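You operate a simulated robot arm through the tools that you are given. There is no shell and no other tool.

You run a simulated robot arm. Do the job below in one go: nothing can be reset, and whatever is moved stays where it is left.

## Task
Clean the fridge door: stain off its cream tray, crumbs off the top edge.
Fine: stand the door tray on the worktop and leave it there; use the sponge with the blue grip and put the sponge back; shut the fridge. Set down upright: sponge with a blue grip. What is to be rubbed or washed off counts as gone when no trace of it is left.
Where things are to end (x, y in the base frame): cream door tray within 60 mm of [960, 530].

The check looks at the end state, three seconds after you hand in, the way a careful person would. Anything else that was tipped, shoved, dropped, spilled or broken makes it a failure.

## Robot
A 7-joint arm with a two-finger parallel gripper, fixed in place. Base frame: the origin is at the foot of the arm, x ahead of it, y to its left, z up. Lengths are in mm, angles in degrees, forces in N, time in s.
Its first joint turns from -149.0 to 149.0 degrees. Payload 3.43 kg.
The TCP is the grasp point between the finger pads, 30 mm short of the fingertips. In the tool frame z runs along the fingers and y along their closing line. Largest opening 94 mm; finger width 28, thickness 10; the body of the gripper, 50 by 96 mm, starts 55 mm behind the TCP.
Orientation is told as [roll, pitch, yaw] about the base's x, y, z axes, in that order, counted from this pose: with the fingers straight down and closing along the base's y, the tool's x points along the base's -x, its y along +y and its z along -z.

## Interface
- The arm moves only by the tool jog_arm. Its argument "steps" is a list of rows, each an object (a shift or turn left out is 0, a gripper value left out holds the last) with "linear": the shift along the base's x, y, z in cm, a list of three; "dr": the turn, a rotation vector about the base's x, y, z in degrees, a list of three; "grip": the gripper command, from -1 (shut) to 1 (fully open), values between in proportion. In form: [{"linear": [tx, ty, tz], "dr": [wx, wy, wz], "grip": grip}, ...]. A call has 1 to 20 rows; each row shifts and turns the commanded pose from where the row before left it. Each row takes 0.2 s and may step no farther than 50 mm and 8.6 degrees from the row before; otherwise, or with a gripper value out of range, the whole call is refused. A pose out of reach is approached as far as the arm can. The call stops where the force on the tool passes 80 N (or 10 N more than at its start, if that is more) or the arm is blocked; 0.2 s more then pass. Each finger travels about 45 mm/s and halts on what it meets, pressing with about 43 N; the grip force reading is that of the motor and also rises with nothing between the fingers. The clock runs only during rows and for 0.2 s after the last one: add rows that do not move to give the fingers time. The reply holds the time, the measured pose of the TCP, the force on the tool along the base axes, the opening and the grip force, in the units named above and with some noise, with the torque about the TCP (base axes, N m) and any sound that the robot's microphone picked up.
- Cameras (640 x 400 px; columns grow to the right, rows downward): "scene" is fixed at [397.3, -502.6, 1312]; the picture's right is [0.92, -0.39, 0.00], its down [-0.15, -0.35, -0.92] and it looks along [0.36, 0.85, -0.38] (base axes); focal length 311 px, centre (320, 200). "wrist" rides on the gripper at [76, 14, -103] in the tool frame; the picture's right is [-0.18, 0.98, 0.00], its down [-0.75, -0.14, -0.64] and it looks along [-0.63, -0.12, 0.77] (tool axes); focal length 243 px, centre (320, 200). There is no depth. A picture from a camera that has moved, and an enlarged one, comes with that camera's place and axes in the base frame and with its lens.
- snapshot(camera): a new picture of that camera. It takes no simulated time.
- close_up(camera, box): a new picture of the part [left, top, right, bottom] of that camera's present view, enlarged. It takes no simulated time.
- close_job(): hands the job in; it is judged then, once.

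Places have to be worked out from the pictures, the camera data and where the tool is seen. Open the gripper and draw the arm clear of the work before you hand the job in, unless the task says otherwise.

The tools are called as a command line: name --argument value ..., lists and objects as JSON in quotes. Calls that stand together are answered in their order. jog_arm: Moves the arm, as the interface text tells. Its arguments: {"type":"object","properties":{"steps":{"type":"array"}},"required":["steps"]} The other tools are called the same way: snapshot (camera) takes a picture; close_up (camera, box) takes an enlarged picture of a part of a camera's view; close_job () hands the job in.

At the start:

```text
time_s: 0.0
tcp_pos: [287.5, 747.0, 1109.4]
tool_rot: [0.0, 0.0, 0.0]
wrist_force: [0.6, -0.1, 0.9]
wrist_torque: [0.04, 0.04, -0.01]
width: 94.0
grip_force: 0.0
```

scene: 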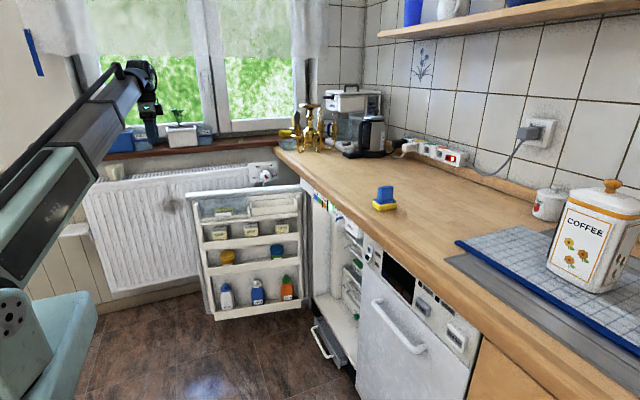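
wrist: 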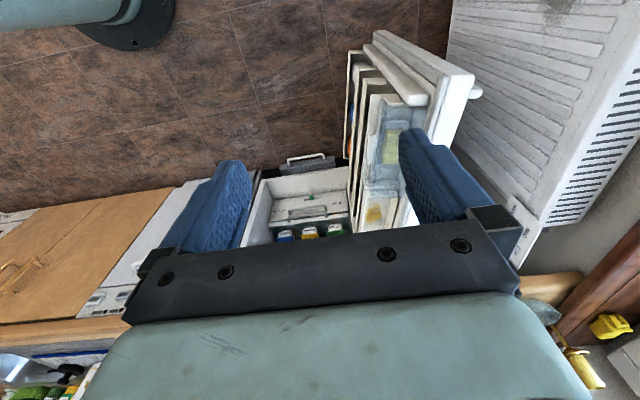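

I start by looking closely at the fridge door, the sponge and the worktop in the scene camera.

close_up --camera "scene" --box '[180, 170, 340, 330]'

close_up --camera "scene" --box '[260, 80, 480, 240]'

close_up --camera "wrist" --box '[230, 20, 490, 250]'

```text
2.50 times, centred on (260, 250) of scene
camera zoom: at [397.3, -502.6, 1312.0], right [0.92, -0.39, 0.0], down [-0.15, -0.35, -0.92], along [0.36, 0.85, -0.38], focal length 777 px, centre (470, 75)
```

zoom: 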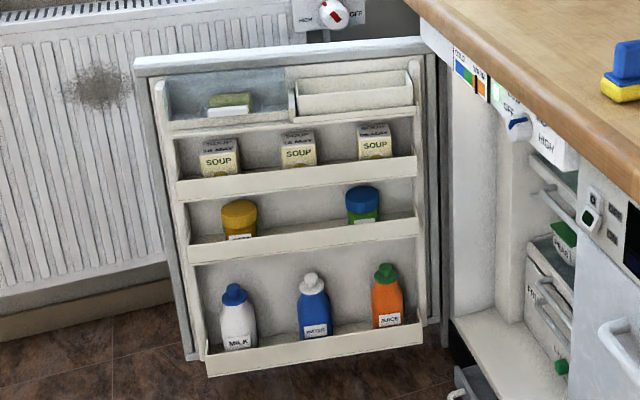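

```text
2.50 times, centred on (370, 160) of scene
camera zoom: at [397.3, -502.6, 1312.0], right [0.92, -0.39, 0.0], down [-0.15, -0.35, -0.92], along [0.36, 0.85, -0.38], focal length 777 px, centre (195, 300)
```

zoom: 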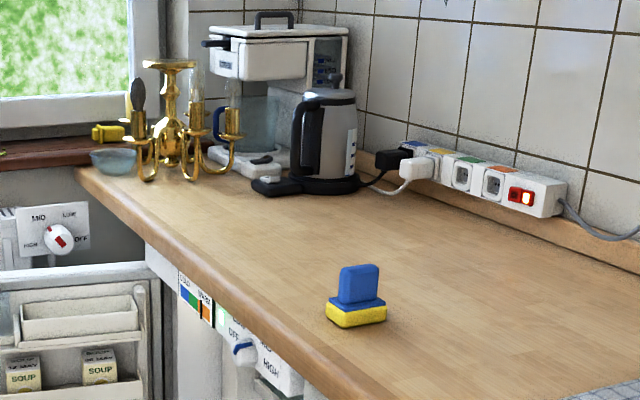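

```text
1.74 times, centred on (360, 135) of wrist
camera zoom: at [210.5, 761.4, 1213.1], right [0.18, 0.98, 0.0], down [0.75, -0.14, 0.64], along [0.63, -0.12, -0.77], focal length 422 px, centre (250, 313)
```

zoom: 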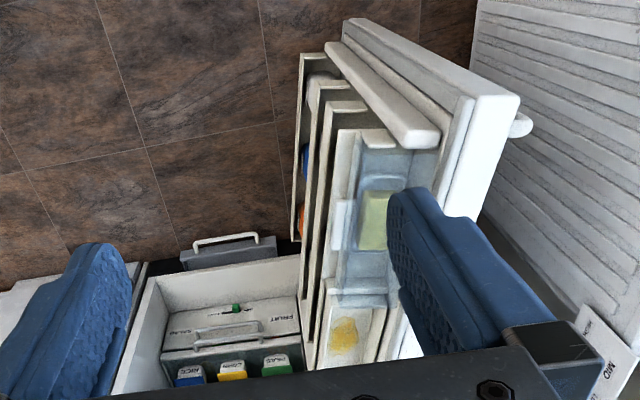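

The door top's free corner triangulates to about (348, 984, 788), the hinge end to about (880, 870), and the stained cream tray is the one nearest the hinge. I move over the door tray at a safe height for a better look.

jog_arm --steps '[{"linear": [4.5, 1, 0]}, {"linear": [4.5, 1, 0]}, {"linear": [4.5, 1, 0]}, {"linear": [4.5, 1, -1]}, {"linear": [4.5, 1, -1]}, {"linear": [4.5, 1, -1]}, {}]'

snapshot --camera "wrist"

snapshot --camera "scene"

```text
time_s: 1.6
tcp_pos: [556.7, 808.0, 1078.1]
tool_rot: [0.0, 0.0, 0.0]
wrist_force: [0.1, 0.6, -0.6]
wrist_torque: [0.03, 0.0, -0.02]
width: 93.6
grip_force: 0.0
```

```text
taken
camera wrist: at [479.9, 822.1, 1181.1], right [0.18, 0.98, 0.0], down [0.75, -0.14, 0.64], along [0.63, -0.12, -0.77], focal length 243 px, centre (320, 200)
```

wrist: 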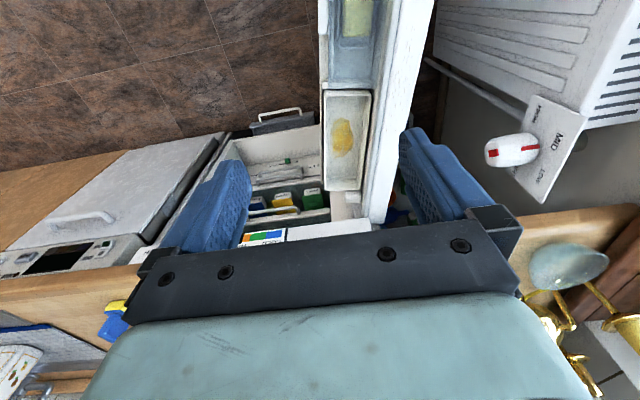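

```text
taken
```

scene: 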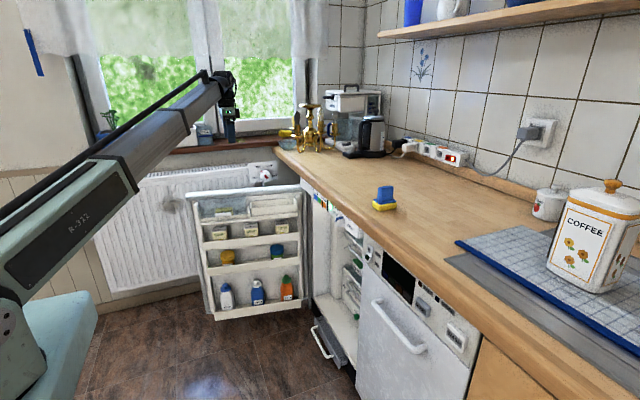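

close_up --camera "wrist" --box '[300, 0, 460, 100]'

close_up --camera "wrist" --box '[280, 80, 440, 230]'

close_up --camera "scene" --box '[180, 170, 320, 260]'

```text
4.00 times, centred on (380, 50) of wrist
camera zoom: at [479.9, 822.1, 1181.1], right [0.18, 0.98, 0.0], down [0.75, -0.14, 0.64], along [0.63, -0.12, -0.77], focal length 970 px, centre (80, 800)
```

zoom: 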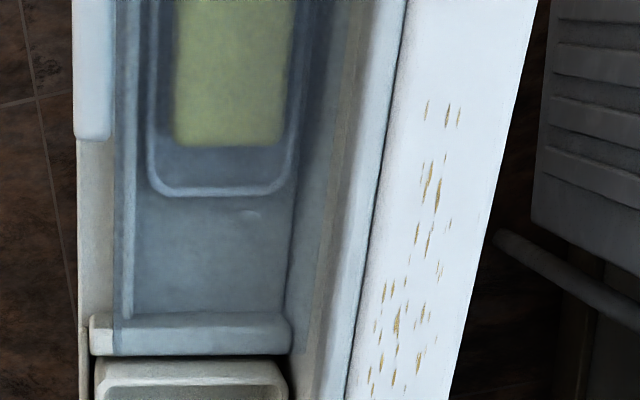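

```text
2.67 times, centred on (360, 155) of wrist
camera zoom: at [479.9, 822.1, 1181.1], right [0.18, 0.98, 0.0], down [0.75, -0.14, 0.64], along [0.63, -0.12, -0.77], focal length 647 px, centre (213, 320)
```

zoom: 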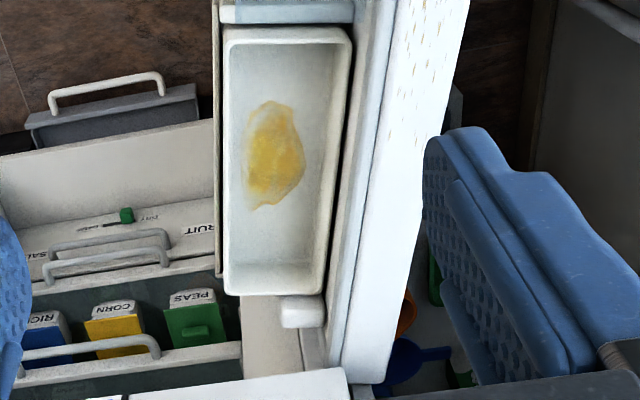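

```text
4.44 times, centred on (250, 215) of scene
camera zoom: at [397.3, -502.6, 1312.0], right [0.92, -0.39, 0.0], down [-0.15, -0.35, -0.92], along [0.36, 0.85, -0.38], focal length 1382 px, centre (631, 133)
```

zoom: 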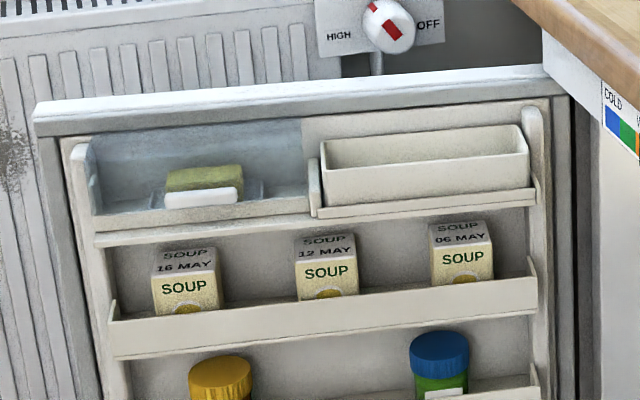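

The crumbs lie on the door top around x 530–665, y 905–935, and the stained tray's rim is near z 742. Next I look closely at the sponge and worktop edge.

close_up --camera "scene" --box '[345, 170, 425, 220]'

close_up --camera "scene" --box '[270, 130, 430, 250]'

close_up --camera "wrist" --box '[0, 200, 240, 400]'

```text
8.00 times, centred on (385, 195) of scene
camera zoom: at [397.3, -502.6, 1312.0], right [0.92, -0.39, 0.0], down [-0.15, -0.35, -0.92], along [0.36, 0.85, -0.38], focal length 2488 px, centre (-200, 240)
```

zoom: 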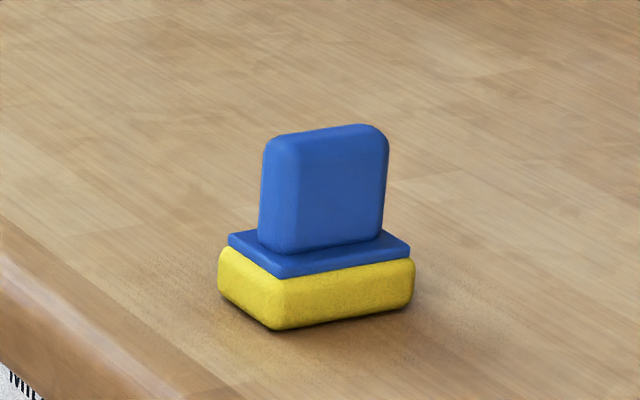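

```text
3.33 times, centred on (350, 190) of scene
camera zoom: at [397.3, -502.6, 1312.0], right [0.92, -0.39, 0.0], down [-0.15, -0.35, -0.92], along [0.36, 0.85, -0.38], focal length 1036 px, centre (220, 233)
```

zoom: 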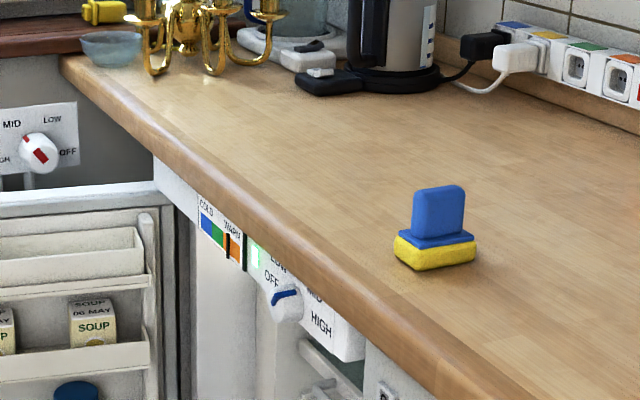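

```text
2.00 times, centred on (120, 300) of wrist
camera zoom: at [479.9, 822.1, 1181.1], right [0.18, 0.98, 0.0], down [0.75, -0.14, 0.64], along [0.63, -0.12, -0.77], focal length 485 px, centre (720, 0)
```

zoom: 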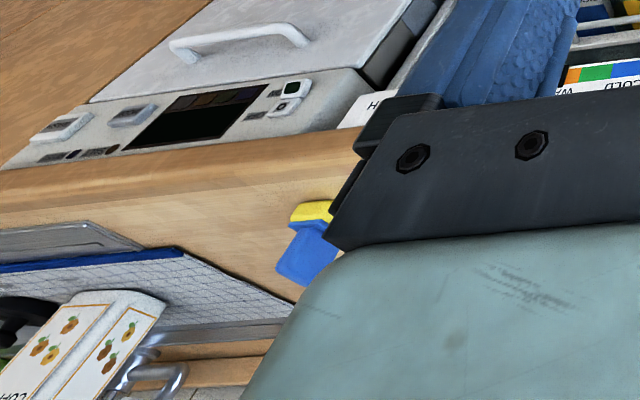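

The sponge sits axis-aligned at about (957, 278) on the worktop near z 900, about 63 × 41 mm, with a handle slab thin along y. Before planning further I test how far the arm reaches with the tool pointing down, moving outward at this safe height.

jog_arm --steps '[{"linear": [3, 1, 0]}, {"linear": [3, 1, 0]}, {"linear": [3, 1, 0]}, {"linear": [3, 1, 0]}, {"linear": [2, 1, 0]}, {}]'

snapshot --camera "wrist"

snapshot --camera "scene"

```text
time_s: 3.0
tcp_pos: [696.7, 858.8, 1079.7]
tool_rot: [0.0, 0.0, 0.0]
wrist_force: [0.4, -0.2, -1.1]
wrist_torque: [0.02, 0.0, 0.03]
width: 94.1
grip_force: 0.0
```

```text
taken
camera wrist: at [620.2, 871.3, 1182.5], right [0.18, 0.98, 0.0], down [0.75, -0.14, 0.64], along [0.63, -0.12, -0.77], focal length 243 px, centre (320, 200)
```

wrist: 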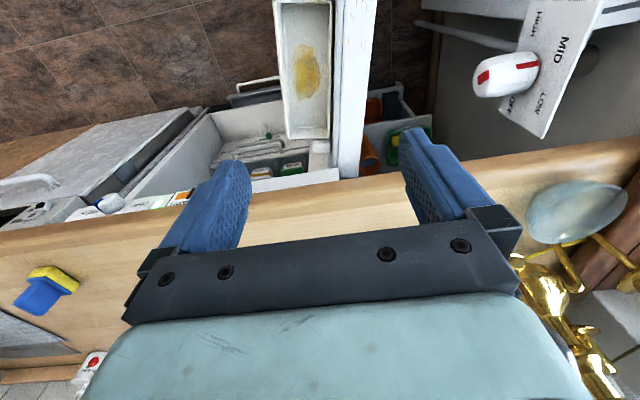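

```text
taken
```

scene: 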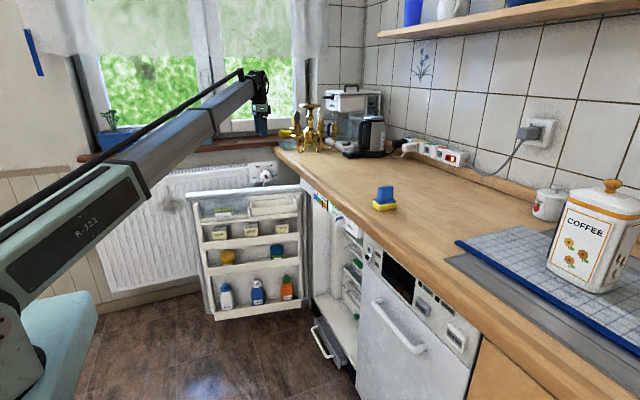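

The arm held the tool-down pose at 1107 mm radius at z 1080 without trouble. I now test how low it can go here, stopping with the fingertips still about 40 mm above the door top.

jog_arm --steps '[{"linear": [0, 0, -4]}, {"linear": [0, 0, -4]}, {"linear": [0, 0, -4]}, {"linear": [0, 0, -4]}, {"linear": [0, 0, -4]}, {}]'

snapshot --camera "wrist"

snapshot --camera "scene"

```text
time_s: 4.4
tcp_pos: [697.5, 856.1, 877.7]
tool_rot: [0.0, 0.0, -0.1]
wrist_force: [0.3, 0.2, 0.0]
wrist_torque: [0.04, -0.02, 0.03]
width: 93.9
grip_force: 0.1
```

```text
taken
camera wrist: at [620.7, 870.8, 981.2], right [0.18, 0.98, 0.0], down [0.75, -0.14, 0.64], along [0.63, -0.12, -0.77], focal length 243 px, centre (320, 200)
```

wrist: 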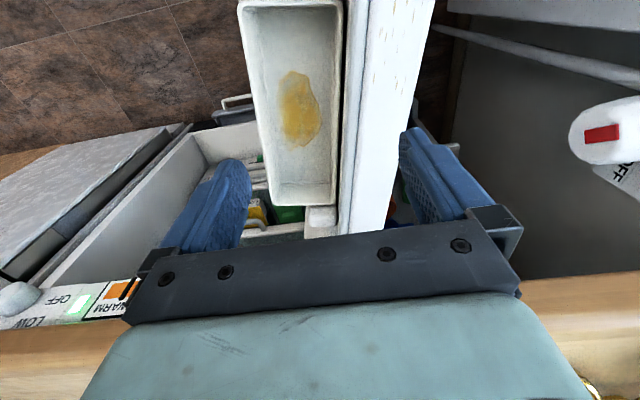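

```text
taken
```

scene: 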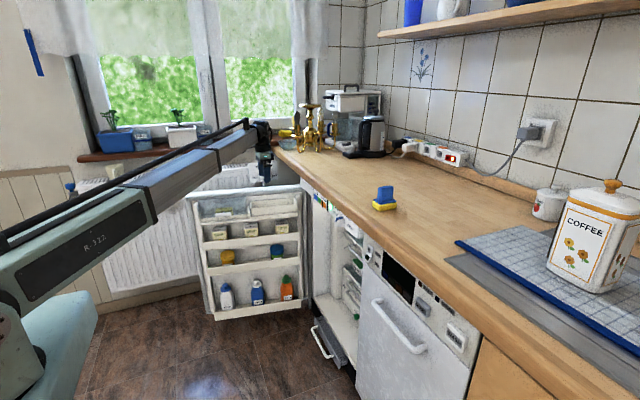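

The arm reaches here easily. From this closer viewpoint I zoom in on the tray, its seat and the door top.

close_up --camera "wrist" --box '[220, 0, 460, 150]'

close_up --camera "wrist" --box '[220, 130, 420, 255]'

```text
2.67 times, centred on (340, 75) of wrist
camera zoom: at [620.7, 870.8, 981.2], right [0.18, 0.98, 0.0], down [0.75, -0.14, 0.64], along [0.63, -0.12, -0.77], focal length 647 px, centre (267, 533)
```

zoom: 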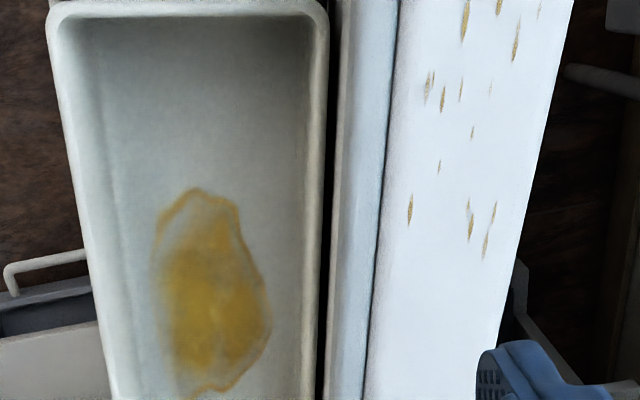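

```text
3.20 times, centred on (320, 192) of wrist
camera zoom: at [620.7, 870.8, 981.2], right [0.18, 0.98, 0.0], down [0.75, -0.14, 0.64], along [0.63, -0.12, -0.77], focal length 776 px, centre (320, 224)
```

zoom: 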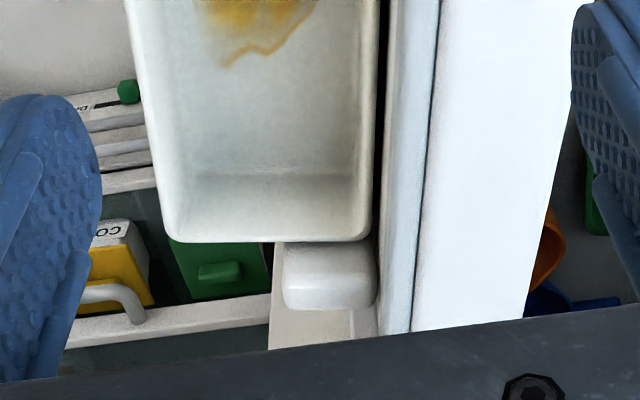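

Crumbs run from about x 530 to 690 on a 40 mm wide door top, and the tray (about 200 × 80 mm, yawed −10°) has open space in front of its front wall. I'll wipe first while the door holds the tray, so now I lift and travel to above the sponge.

jog_arm --steps '[{"linear": [0, 0, 5]}, {"linear": [0, 0, 5]}, {"linear": [0, 0, 5]}, {"linear": [0, 0, 5]}, {"linear": [1.7, -4.15, 0]}, {"linear": [1.7, -4.15, 0]}, {"linear": [1.7, -4.15, 0]}, {"linear": [1.7, -4.15, 0]}, {"linear": [1.7, -4.15, 0]}, {"linear": [1.7, -4.15, 0]}, {"linear": [1.7, -4.15, 0]}, {"linear": [1.7, -4.15, 0]}, {"linear": [1.7, -4.15, 0]}, {"linear": [1.7, -4.15, 0]}, {"linear": [1.7, -4.15, 0]}, {"linear": [1.7, -4.15, 0]}, {"linear": [1.7, -4.15, 0]}, {"linear": [1.7, -4.15, 0]}, {}]'

snapshot --camera "wrist"

snapshot --camera "scene"

```text
time_s: 8.4
tcp_pos: [933.4, 274.9, 1079.1]
tool_rot: [0.0, 0.0, 0.0]
wrist_force: [0.9, -0.1, -0.3]
wrist_torque: [0.0, -0.01, -0.02]
width: 93.9
grip_force: 0.0
```

```text
taken
camera wrist: at [857.5, 288.6, 1182.6], right [0.18, 0.98, 0.0], down [0.75, -0.14, 0.64], along [0.63, -0.12, -0.77], focal length 243 px, centre (320, 200)
```

wrist: 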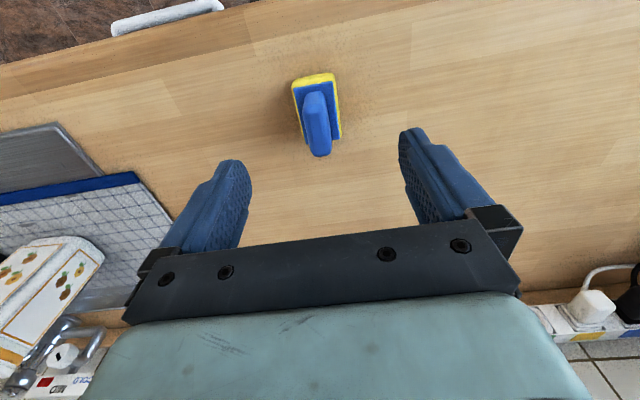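

```text
taken
```

scene: 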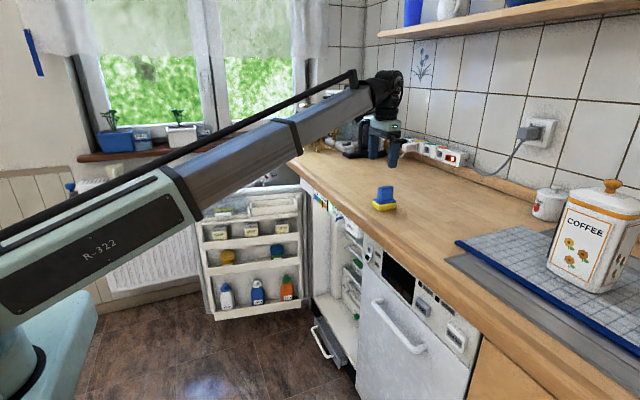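

close_up --camera "wrist" --box '[270, 55, 370, 175]'

```text
3.33 times, centred on (320, 115) of wrist
camera zoom: at [857.5, 288.6, 1182.6], right [0.18, 0.98, 0.0], down [0.75, -0.14, 0.64], along [0.63, -0.12, -0.77], focal length 809 px, centre (320, 483)
```

zoom: 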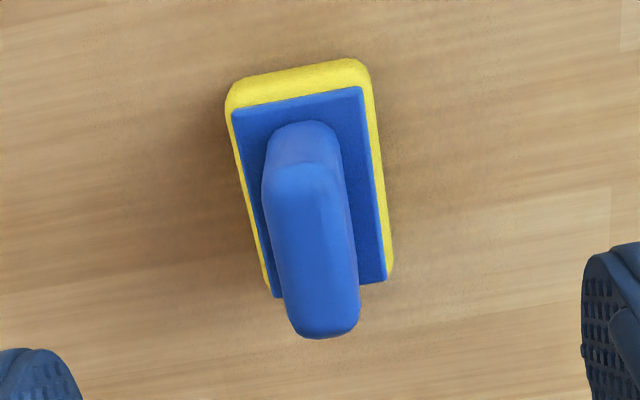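

The sponge plate spans x 921–983, y 249–288, axis-aligned, with the handle about 20 mm thick centred at (952, 268.5), top near z 976 and plate top near 930. I descend straddling the handle with fingertips just above the plate.

jog_arm --steps '[{"linear": [1.86, -0.64, 0]}, {"linear": [0, 0, -4]}, {"linear": [0, 0, -4]}, {"linear": [0, 0, -2]}, {"linear": [0, 0, -1.2]}, {}]'

snapshot --camera "wrist"

close_up --camera "scene" --box '[330, 130, 450, 220]'

```text
time_s: 9.8
tcp_pos: [954.1, 269.9, 968.5]
tool_rot: [0.1, 0.0, 0.0]
wrist_force: [0.4, -0.1, 0.0]
wrist_torque: [-0.01, -0.01, 0.02]
width: 94.1
grip_force: 0.1
```

```text
taken
camera wrist: at [878.2, 284.2, 1070.7], right [0.18, 0.98, 0.0], down [0.75, -0.14, 0.64], along [0.63, -0.12, -0.77], focal length 243 px, centre (320, 200)
```

wrist: 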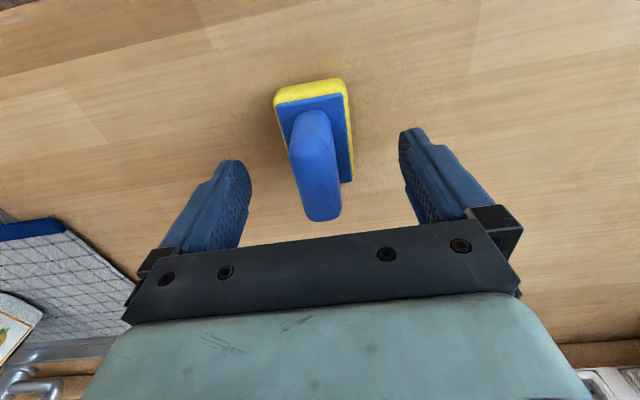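

```text
4.44 times, centred on (390, 175) of scene
camera zoom: at [397.3, -502.6, 1312.0], right [0.92, -0.39, 0.0], down [-0.15, -0.35, -0.92], along [0.36, 0.85, -0.38], focal length 1382 px, centre (9, 311)
```

zoom: 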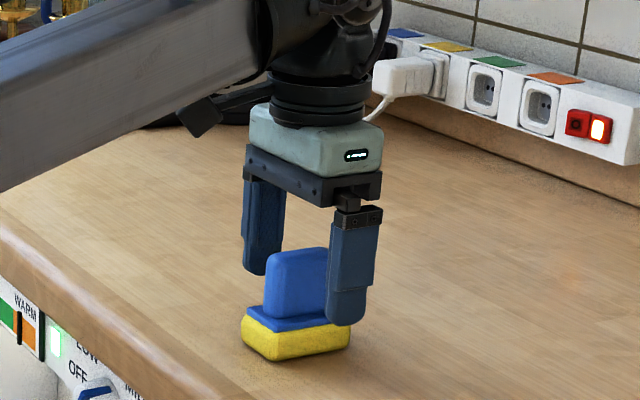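

The handle spans x 925–971 and is centred at y ≈ 269.7, so the fingers are well placed. I nudge back 4 mm and down 3 mm, then close on the handle.

jog_arm --steps '[{"linear": [-0.4, 0, -0.3]}, {"grip": -1}, {"grip": -1}, {"grip": -1}, {"grip": -1}, {"grip": -1}, {"grip": -1}, {"grip": -1}]'

snapshot --camera "wrist"

close_up --camera "scene" --box '[330, 130, 450, 220]'

```text
time_s: 11.6
tcp_pos: [950.8, 270.7, 965.4]
tool_rot: [0.0, -0.1, 0.0]
wrist_force: [0.3, -0.1, -0.6]
wrist_torque: [0.03, -0.03, -0.01]
width: 25.6
grip_force: 42.7
```

```text
taken
camera wrist: at [873.6, 284.3, 1068.2], right [0.18, 0.98, 0.0], down [0.75, -0.14, 0.64], along [0.63, -0.12, -0.77], focal length 243 px, centre (320, 200)
```

wrist: 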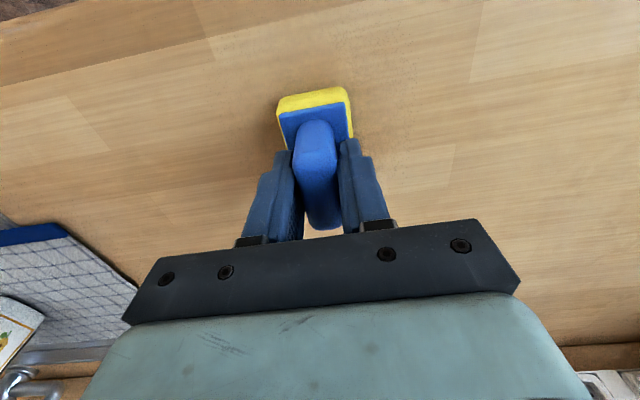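

```text
4.44 times, centred on (390, 175) of scene
camera zoom: at [397.3, -502.6, 1312.0], right [0.92, -0.39, 0.0], down [-0.15, -0.35, -0.92], along [0.36, 0.85, -0.38], focal length 1382 px, centre (9, 311)
```

zoom: 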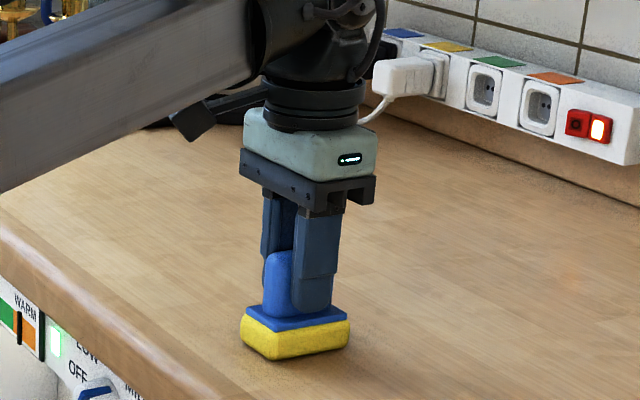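

The handle is held (width 25.6 mm, 43 N); resting TCP height was 965.4 for the later return at (951, 270.7). I lift, turn the sponge −10° to line up with the door and travel to above the hinge-side end of the crumbs.

jog_arm --steps '[{"linear": [0, 0, 2], "grip": -1}, {"linear": [0, 0, 5]}, {"linear": [0, 0, 5]}, {"linear": [-1.5, 4.5, 0]}, {"linear": [-1.5, 4.5, 0]}, {"linear": [-1.5, 4.5, 0]}, {"linear": [-1.5, 4.5, 0]}, {"linear": [-1.5, 4.5, 0]}, {"linear": [-1.5, 4.5, 0], "dr": [0, 0, -2]}, {"linear": [-1.5, 4.5, 0], "dr": [0, 0, -2]}, {"linear": [-1.5, 4.5, 0], "dr": [0, 0, -2]}, {"linear": [-1.5, 4.5, 0], "dr": [0, 0, -2]}, {"linear": [-1.5, 4.5, 0], "dr": [0, 0, -2]}, {"linear": [-1.5, 4.5, 0]}, {"linear": [-1.5, 4.5, 0]}, {"linear": [-1.5, 4.5, 0]}, {"linear": [-1.5, 4.5, 0]}, {}]'

snapshot --camera "wrist"

snapshot --camera "scene"

```text
time_s: 15.4
tcp_pos: [738.3, 900.0, 1086.7]
tool_rot: [0.0, -0.1, -10.1]
wrist_force: [0.5, -0.1, -1.2]
wrist_torque: [0.0, 0.01, -0.03]
width: 25.5
grip_force: 43.2
```

```text
taken
camera wrist: at [665.8, 927.2, 1188.7], right [0.35, 0.94, 0.0], down [0.72, -0.27, 0.64], along [0.6, -0.23, -0.77], focal length 243 px, centre (320, 200)
```

wrist: 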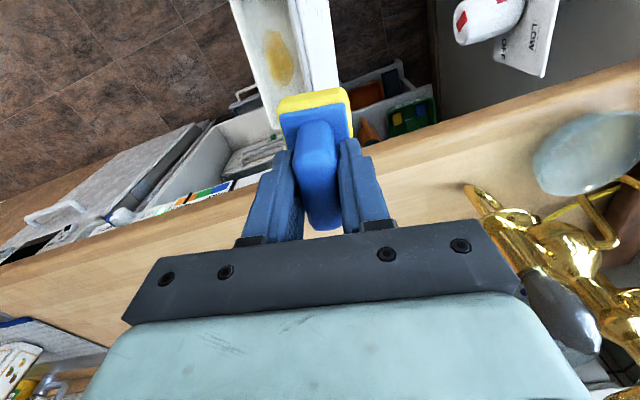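

```text
taken
```

scene: 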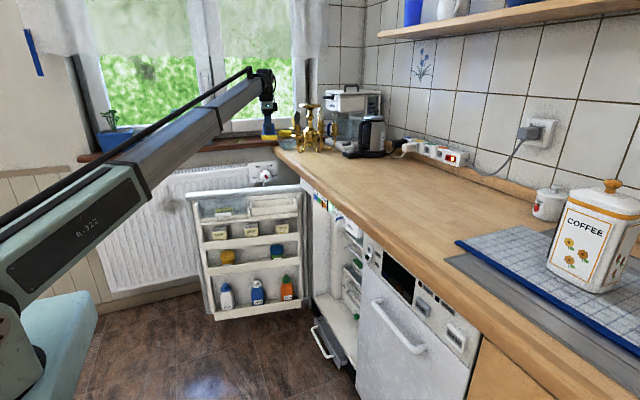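

The sponge is still held squarely. I lower it above the hinge-side of the door top, stopping about 10 mm short of contact to check alignment.

jog_arm --steps '[{"linear": [0, 0, -5]}, {"linear": [0, 0, -5]}, {"linear": [0, 0, -5]}, {"linear": [0, 0, -4]}, {"linear": [0, 0, -3]}, {}]'

snapshot --camera "wrist"

close_up --camera "scene" --box '[180, 120, 340, 240]'

```text
time_s: 16.8
tcp_pos: [738.9, 899.3, 863.8]
tool_rot: [0.1, 0.0, -10.0]
wrist_force: [0.2, -0.2, -0.8]
wrist_torque: [-0.02, -0.01, 0.0]
width: 25.5
grip_force: 42.9
```

```text
taken
camera wrist: at [665.8, 926.6, 967.2], right [0.35, 0.94, 0.0], down [0.72, -0.27, 0.64], along [0.6, -0.23, -0.77], focal length 243 px, centre (320, 200)
```

wrist: 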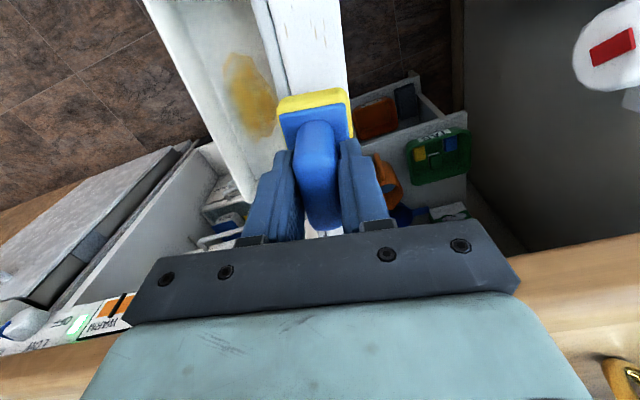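

```text
3.33 times, centred on (260, 180) of scene
camera zoom: at [397.3, -502.6, 1312.0], right [0.92, -0.39, 0.0], down [-0.15, -0.35, -0.92], along [0.36, 0.85, -0.38], focal length 1036 px, centre (520, 267)
```

zoom: 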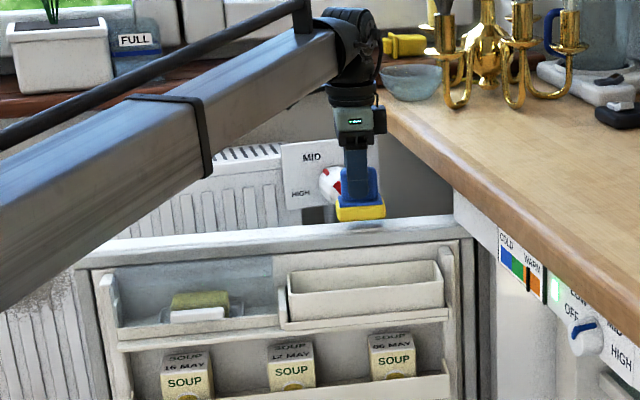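

The sponge lines up with the door top edge with a small gap left. I come down in small steps and watch the vertical force.

jog_arm --steps '[{"linear": [0, 0, -0.3]}, {"linear": [0, 0, -0.3]}, {"linear": [0, 0, -0.3]}, {}]'

close_up --camera "scene" --box '[230, 150, 310, 210]'

```text
time_s: 17.8
tcp_pos: [740.0, 900.1, 856.2]
tool_rot: [0.0, 0.0, -9.9]
wrist_force: [-0.1, 0.1, -0.3]
wrist_torque: [-0.04, 0.03, 0.02]
width: 25.6
grip_force: 43.7
```

```text
6.67 times, centred on (270, 180) of scene
camera zoom: at [397.3, -502.6, 1312.0], right [0.92, -0.39, 0.0], down [-0.15, -0.35, -0.92], along [0.36, 0.85, -0.38], focal length 2073 px, centre (653, 333)
```

zoom: 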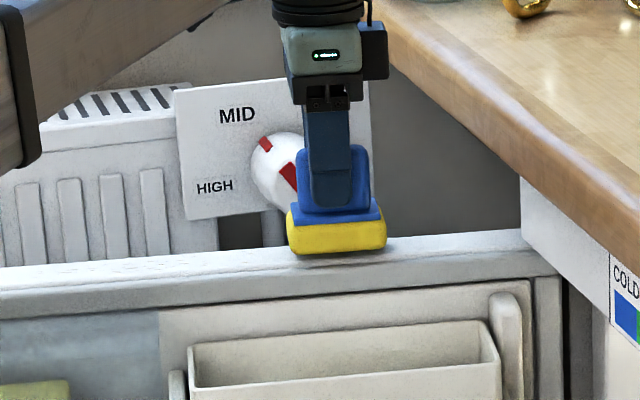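

Nearly touching. I keep lowering in 2 mm steps.

jog_arm --steps '[{"linear": [0, 0, -0.2]}, {"linear": [0, 0, -0.2]}, {}]'

```text
time_s: 18.6
tcp_pos: [739.3, 900.6, 851.8]
tool_rot: [0.0, 0.0, -10.0]
wrist_force: [-0.5, -0.5, 0.1]
wrist_torque: [0.0, 0.0, -0.03]
width: 25.6
grip_force: 43.2
```

No contact force yet at TCP z 852, so I continue down in 2 mm steps.

jog_arm --steps '[{"linear": [0, 0, -0.2]}, {"linear": [0, 0, -0.2]}, {}]'

```text
time_s: 19.4
tcp_pos: [740.6, 899.9, 850.2]
tool_rot: [0.1, -0.1, -10.0]
wrist_force: [1.7, -0.4, 18.9]
wrist_torque: [-0.01, 0.07, -0.01]
width: 25.3
grip_force: 42.7
```

Contact: 19 N at TCP z 850.2, so the door top surface is at TCP ≈ 850.5. I ease up 0.7 mm and wipe along the door toward the free end.

jog_arm --steps '[{"linear": [0, 0, -0.0]}, {"linear": [-1.97, 0.34, 0.07]}, {"linear": [-1.97, 0.34, 0]}, {"linear": [-1.97, 0.34, 0]}, {"linear": [-1.97, 0.34, 0]}, {}]'

snapshot --camera "wrist"

close_up --camera "scene" --box '[180, 140, 340, 240]'

```text
time_s: 20.8
tcp_pos: [660.6, 913.0, 849.3]
tool_rot: [0.0, 0.0, -9.9]
wrist_force: [7.7, -1.7, 26.9]
wrist_torque: [-0.08, -0.26, 0.02]
width: 25.5
grip_force: 43.0
```

```text
taken
camera wrist: at [586.9, 940.1, 952.8], right [0.35, 0.94, 0.0], down [0.72, -0.27, 0.64], along [0.6, -0.23, -0.77], focal length 243 px, centre (320, 200)
```

wrist: 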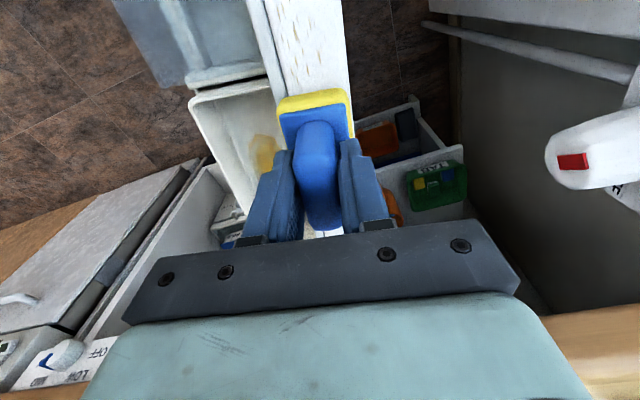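

```text
4.00 times, centred on (260, 190) of scene
camera zoom: at [397.3, -502.6, 1312.0], right [0.92, -0.39, 0.0], down [-0.15, -0.35, -0.92], along [0.36, 0.85, -0.38], focal length 1244 px, centre (560, 240)
```

zoom: 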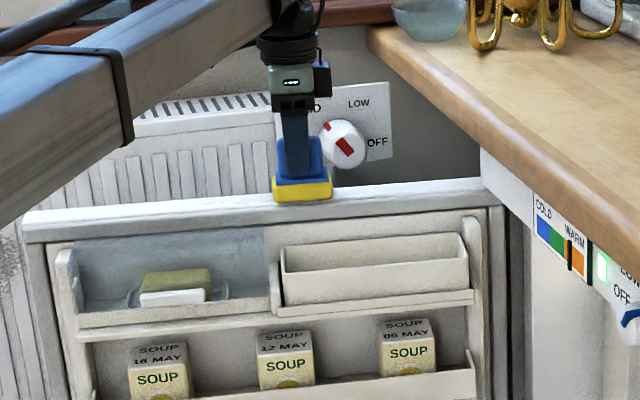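

Sliding works with 27 N down, friction 8 N along the door; I ease up 1 mm and continue wiping toward x ≈ 470.

jog_arm --steps '[{"linear": [-1.97, 0.34, 0.1]}, {"linear": [-1.97, 0.34, 0]}, {"linear": [-1.97, 0.34, 0]}, {"linear": [-1.97, 0.34, 0]}, {"linear": [-1.97, 0.34, 0]}, {}]'

snapshot --camera "wrist"

close_up --camera "scene" --box '[180, 140, 340, 240]'

```text
time_s: 22.2
tcp_pos: [561.9, 929.8, 848.8]
tool_rot: [-0.1, -0.1, -10.0]
wrist_force: [3.4, -1.9, 11.5]
wrist_torque: [-0.01, -0.04, -0.01]
width: 25.2
grip_force: 43.1
```

```text
taken
camera wrist: at [489.1, 956.5, 952.8], right [0.35, 0.94, 0.0], down [0.72, -0.27, 0.64], along [0.6, -0.23, -0.77], focal length 243 px, centre (320, 200)
```

wrist: 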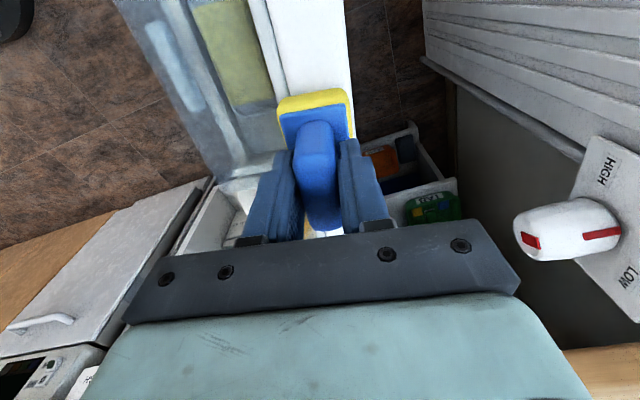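

```text
4.00 times, centred on (260, 190) of scene
camera zoom: at [397.3, -502.6, 1312.0], right [0.92, -0.39, 0.0], down [-0.15, -0.35, -0.92], along [0.36, 0.85, -0.38], focal length 1244 px, centre (560, 240)
```

zoom: 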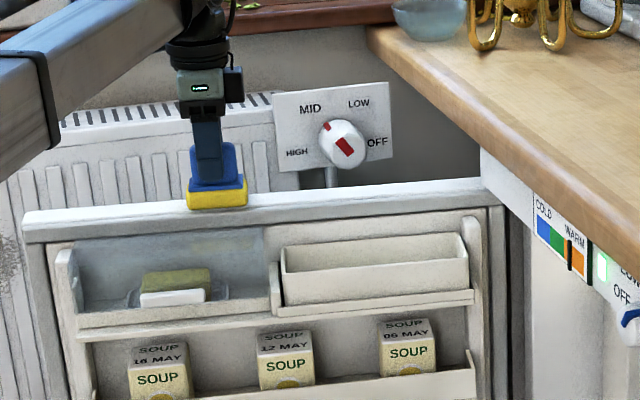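

No crumbs are visible ahead of the sponge now; I carry on to about x 465 and then wipe back to x 720.

jog_arm --steps '[{"linear": [-1.97, 0.34, 0]}, {"linear": [-1.97, 0.34, 0]}, {"linear": [-1.97, 0.34, 0]}, {"linear": [-1.97, 0.34, 0]}, {"linear": [-1.97, 0.34, 0]}, {"linear": [1.97, -0.34, 0]}, {"linear": [1.97, -0.34, 0]}, {"linear": [1.97, -0.34, 0]}, {"linear": [1.97, -0.34, 0]}, {"linear": [1.97, -0.34, 0]}, {"linear": [1.97, -0.34, 0]}, {"linear": [1.97, -0.34, 0]}, {}]'

```text
time_s: 25.0
tcp_pos: [603.2, 923.6, 850.4]
tool_rot: [0.0, 0.0, -9.9]
wrist_force: [0.3, -0.6, 3.3]
wrist_torque: [0.01, 0.12, -0.02]
width: 25.4
grip_force: 42.5
```

Force has dropped to 3 N, so I press 0.8 mm more on the way back to x ≈ 720, then lift off to inspect.

jog_arm --steps '[{"linear": [1.97, -0.34, -0.08]}, {"linear": [1.97, -0.34, 0]}, {"linear": [1.97, -0.34, 0]}, {"linear": [1.97, -0.34, 0]}, {"linear": [1.97, -0.34, 0]}, {"linear": [1.97, -0.34, 0]}, {}]'

jog_arm --steps '[{"linear": [0, 0, 3]}, {"linear": [0, 0, 5]}, {"linear": [0, 0, 5]}, {"linear": [0, 0, 5]}, {}]'

snapshot --camera "wrist"

close_up --camera "wrist" --box '[240, 0, 380, 110]'

close_up --camera "scene" --box '[180, 170, 310, 220]'

```text
time_s: 26.6
tcp_pos: [720.6, 901.9, 850.3]
tool_rot: [0.0, 0.0, -10.1]
wrist_force: [-2.7, 1.3, 9.0]
wrist_torque: [0.03, 0.12, -0.02]
width: 25.9
grip_force: 43.2
```

```text
time_s: 27.8
tcp_pos: [720.0, 902.8, 1029.3]
tool_rot: [0.0, -0.1, -10.0]
wrist_force: [0.5, 0.8, -0.9]
wrist_torque: [0.03, 0.01, 0.0]
width: 25.6
grip_force: 42.9
```

```text
taken
camera wrist: at [647.5, 929.9, 1132.9], right [0.35, 0.94, 0.0], down [0.72, -0.27, 0.64], along [0.6, -0.23, -0.77], focal length 243 px, centre (320, 200)
```

wrist: 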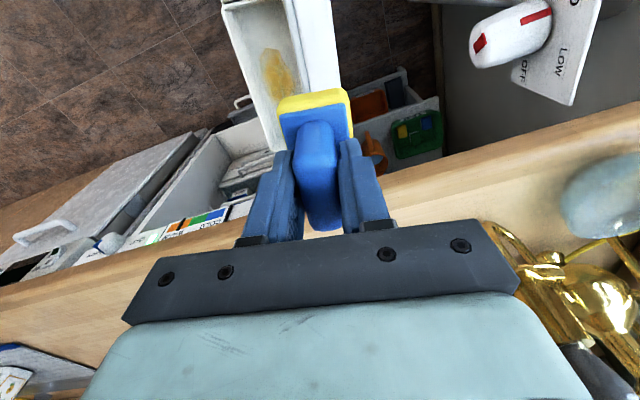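

```text
3.64 times, centred on (310, 55) of wrist
camera zoom: at [647.5, 929.9, 1132.9], right [0.35, 0.94, 0.0], down [0.72, -0.27, 0.64], along [0.6, -0.23, -0.77], focal length 882 px, centre (356, 727)
```

zoom: 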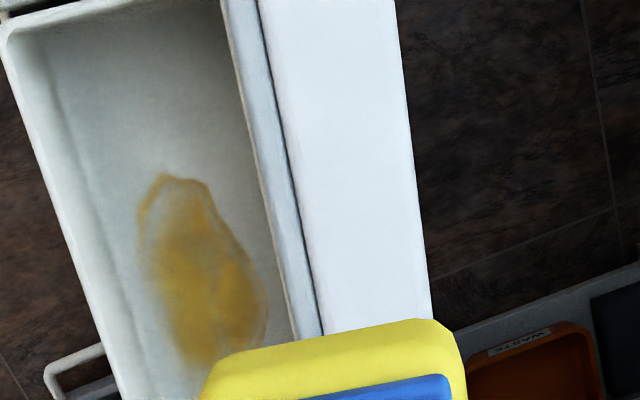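

```text
4.92 times, centred on (245, 195) of scene
camera zoom: at [397.3, -502.6, 1312.0], right [0.92, -0.39, 0.0], down [-0.15, -0.35, -0.92], along [0.36, 0.85, -0.38], focal length 1531 px, centre (689, 225)
```

zoom: 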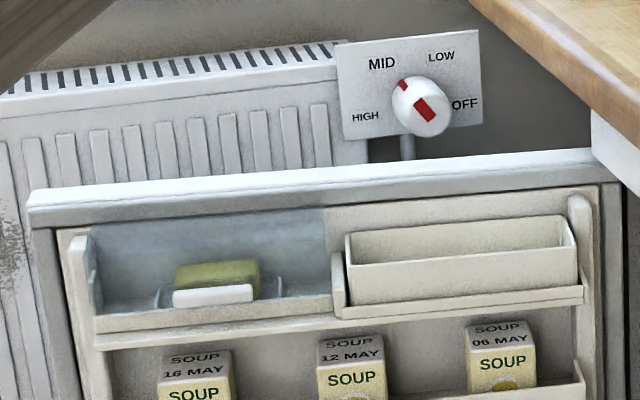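

The visible part of the door top is clean. I move back toward −x at this height so the camera can see the remaining stretch of the door top.

jog_arm --steps '[{"linear": [-4.5, -1, 0]}, {"linear": [-4.5, -1, 0]}, {"linear": [-4.5, -1, 0]}, {"linear": [-4.5, 0, 0]}, {"linear": [-4.5, 0, 0]}, {"linear": [-4.5, 0, 0]}, {}]'

snapshot --camera "wrist"

close_up --camera "wrist" --box '[240, 0, 400, 130]'

```text
time_s: 29.4
tcp_pos: [447.1, 873.3, 1028.0]
tool_rot: [0.0, 0.0, -10.0]
wrist_force: [0.1, 1.2, -0.8]
wrist_torque: [-0.02, -0.01, -0.03]
width: 25.4
grip_force: 43.0
```

```text
taken
camera wrist: at [374.7, 900.5, 1131.5], right [0.35, 0.94, 0.0], down [0.72, -0.27, 0.64], along [0.6, -0.23, -0.77], focal length 243 px, centre (320, 200)
```

wrist: 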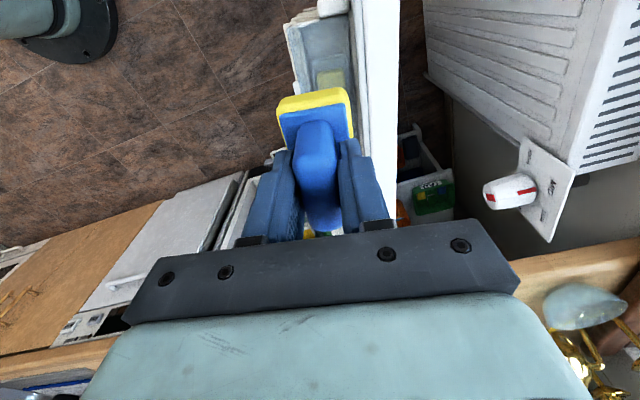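

```text
3.08 times, centred on (320, 65) of wrist
camera zoom: at [374.7, 900.5, 1131.5], right [0.35, 0.94, 0.0], down [0.72, -0.27, 0.64], along [0.6, -0.23, -0.77], focal length 746 px, centre (320, 615)
```

zoom: 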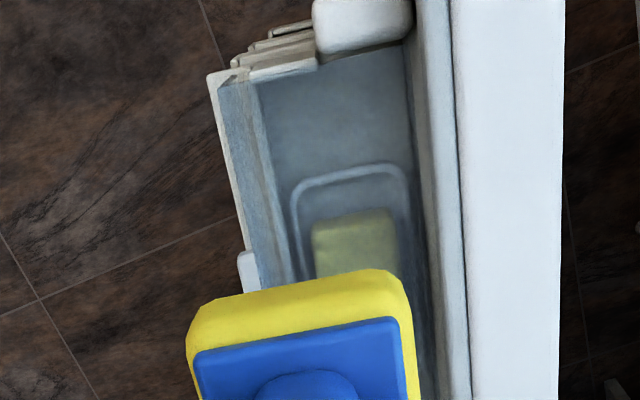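

close_up --camera "wrist" --box '[330, 60, 430, 230]'

close_up --camera "wrist" --box '[340, 0, 420, 50]'

```text
2.35 times, centred on (380, 145) of wrist
camera zoom: at [374.7, 900.5, 1131.5], right [0.35, 0.94, 0.0], down [0.72, -0.27, 0.64], along [0.6, -0.23, -0.77], focal length 571 px, centre (179, 329)
```

zoom: 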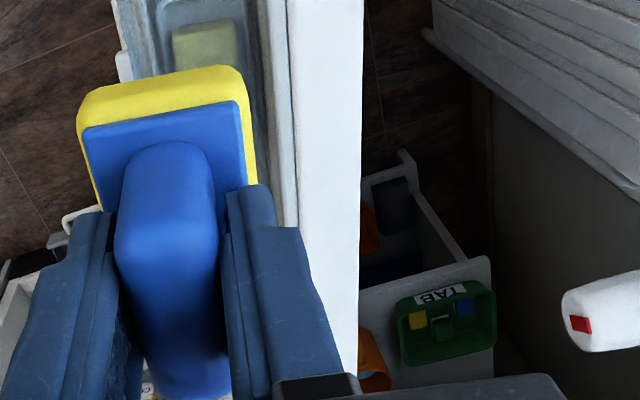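

```text
8.00 times, centred on (380, 25) of wrist
camera zoom: at [374.7, 900.5, 1131.5], right [0.35, 0.94, 0.0], down [0.72, -0.27, 0.64], along [0.6, -0.23, -0.77], focal length 1941 px, centre (-160, 1600)
```

zoom: 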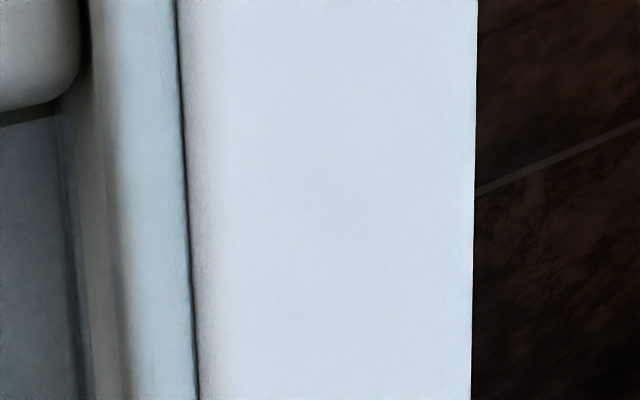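

The whole door top is clean and the door has not moved. Now the tray: I go above its centre at about (720, 830) and lower the sponge to well above the rim before checking.

jog_arm --steps '[{"linear": [4.55, -0.72, 0]}, {"linear": [4.55, -0.72, 0]}, {"linear": [4.55, -0.72, 0]}, {"linear": [4.55, -0.72, 0]}, {"linear": [4.55, -0.72, 0]}, {"linear": [4.55, -0.72, 0]}, {"linear": [0, 0, -5]}, {"linear": [0, 0, -5]}, {"linear": [0, 0, -5]}, {"linear": [0, 0, -4]}, {}]'

snapshot --camera "wrist"

close_up --camera "scene" --box '[200, 130, 340, 240]'

```text
time_s: 31.8
tcp_pos: [722.7, 831.5, 840.0]
tool_rot: [0.1, -0.1, -10.0]
wrist_force: [0.6, -0.6, -0.9]
wrist_torque: [0.03, 0.0, -0.03]
width: 25.5
grip_force: 43.0
```

```text
taken
camera wrist: at [650.6, 858.8, 943.1], right [0.35, 0.94, 0.0], down [0.72, -0.27, 0.64], along [0.6, -0.23, -0.77], focal length 243 px, centre (320, 200)
```

wrist: 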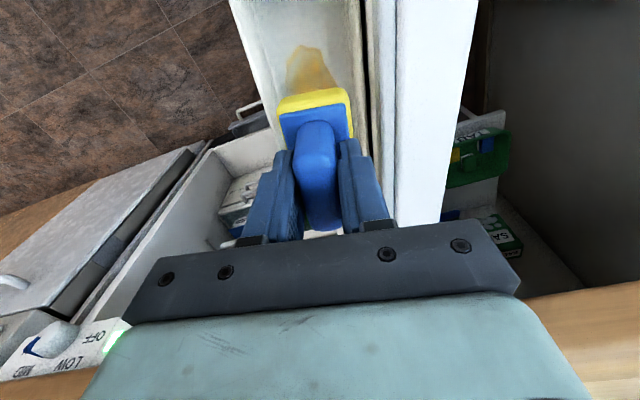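

```text
3.64 times, centred on (270, 185) of scene
camera zoom: at [397.3, -502.6, 1312.0], right [0.92, -0.39, 0.0], down [-0.15, -0.35, -0.92], along [0.36, 0.85, -0.38], focal length 1131 px, centre (502, 254)
```

zoom: 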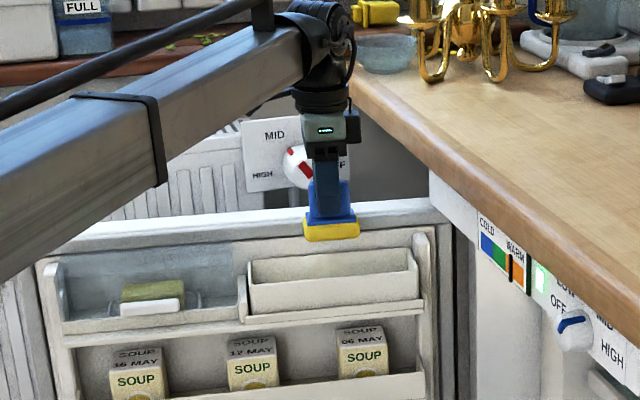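

The sponge is centred above the tray, bottom about 35 mm above the rim. I lower until the sponge is just inside the rim.

jog_arm --steps '[{"linear": [0, 0, -3]}, {"linear": [0, 0, -1]}, {"linear": [0, 0, -0.5]}, {}]'

snapshot --camera "wrist"

close_up --camera "scene" --box '[230, 160, 310, 220]'

```text
time_s: 32.8
tcp_pos: [723.2, 830.8, 793.9]
tool_rot: [-0.1, -0.1, -10.0]
wrist_force: [0.0, -0.5, -0.1]
wrist_torque: [0.0, -0.04, 0.02]
width: 25.4
grip_force: 42.7
```

```text
taken
camera wrist: at [650.3, 857.3, 896.4], right [0.35, 0.94, 0.0], down [0.72, -0.27, 0.64], along [0.6, -0.23, -0.77], focal length 243 px, centre (320, 200)
```

wrist: 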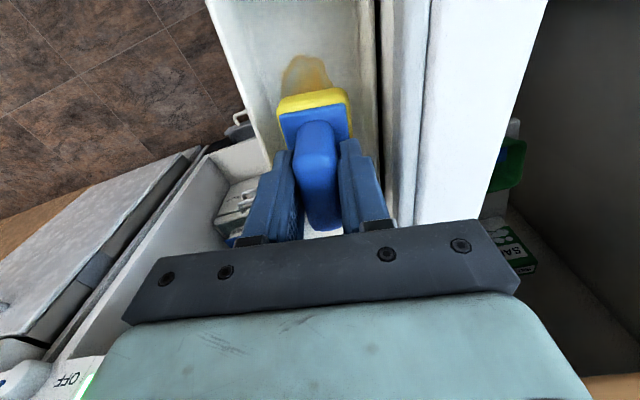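

```text
6.67 times, centred on (270, 190) of scene
camera zoom: at [397.3, -502.6, 1312.0], right [0.92, -0.39, 0.0], down [-0.15, -0.35, -0.92], along [0.36, 0.85, -0.38], focal length 2073 px, centre (653, 267)
```

zoom: 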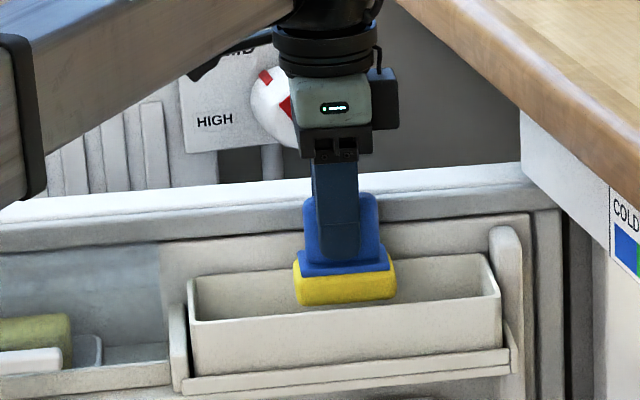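

The sponge bottom is just below the rim with clearance on both sides. I continue down in small steps until it touches the tray floor.

jog_arm --steps '[{"linear": [0, 0, -0.5]}, {"linear": [0, 0, -0.5]}, {"linear": [0, 0, -0.3]}, {"linear": [0, 0, -0.2]}, {}]'

```text
time_s: 34.0
tcp_pos: [723.6, 831.2, 779.8]
tool_rot: [0.1, 0.0, -10.0]
wrist_force: [0.3, 0.1, -0.4]
wrist_torque: [-0.03, -0.02, -0.01]
width: 25.2
grip_force: 43.0
```

Still no contact at TCP z 780; I keep going in 2 mm steps.

jog_arm --steps '[{"linear": [0, 0, -0.2]}, {"linear": [0, 0, -0.2]}, {"linear": [0, 0, -0.2]}, {}]'

```text
time_s: 35.0
tcp_pos: [722.6, 829.4, 771.8]
tool_rot: [-0.1, 0.1, -10.0]
wrist_force: [-0.1, 0.0, -1.2]
wrist_torque: [-0.03, 0.01, 0.02]
width: 25.5
grip_force: 43.0
```

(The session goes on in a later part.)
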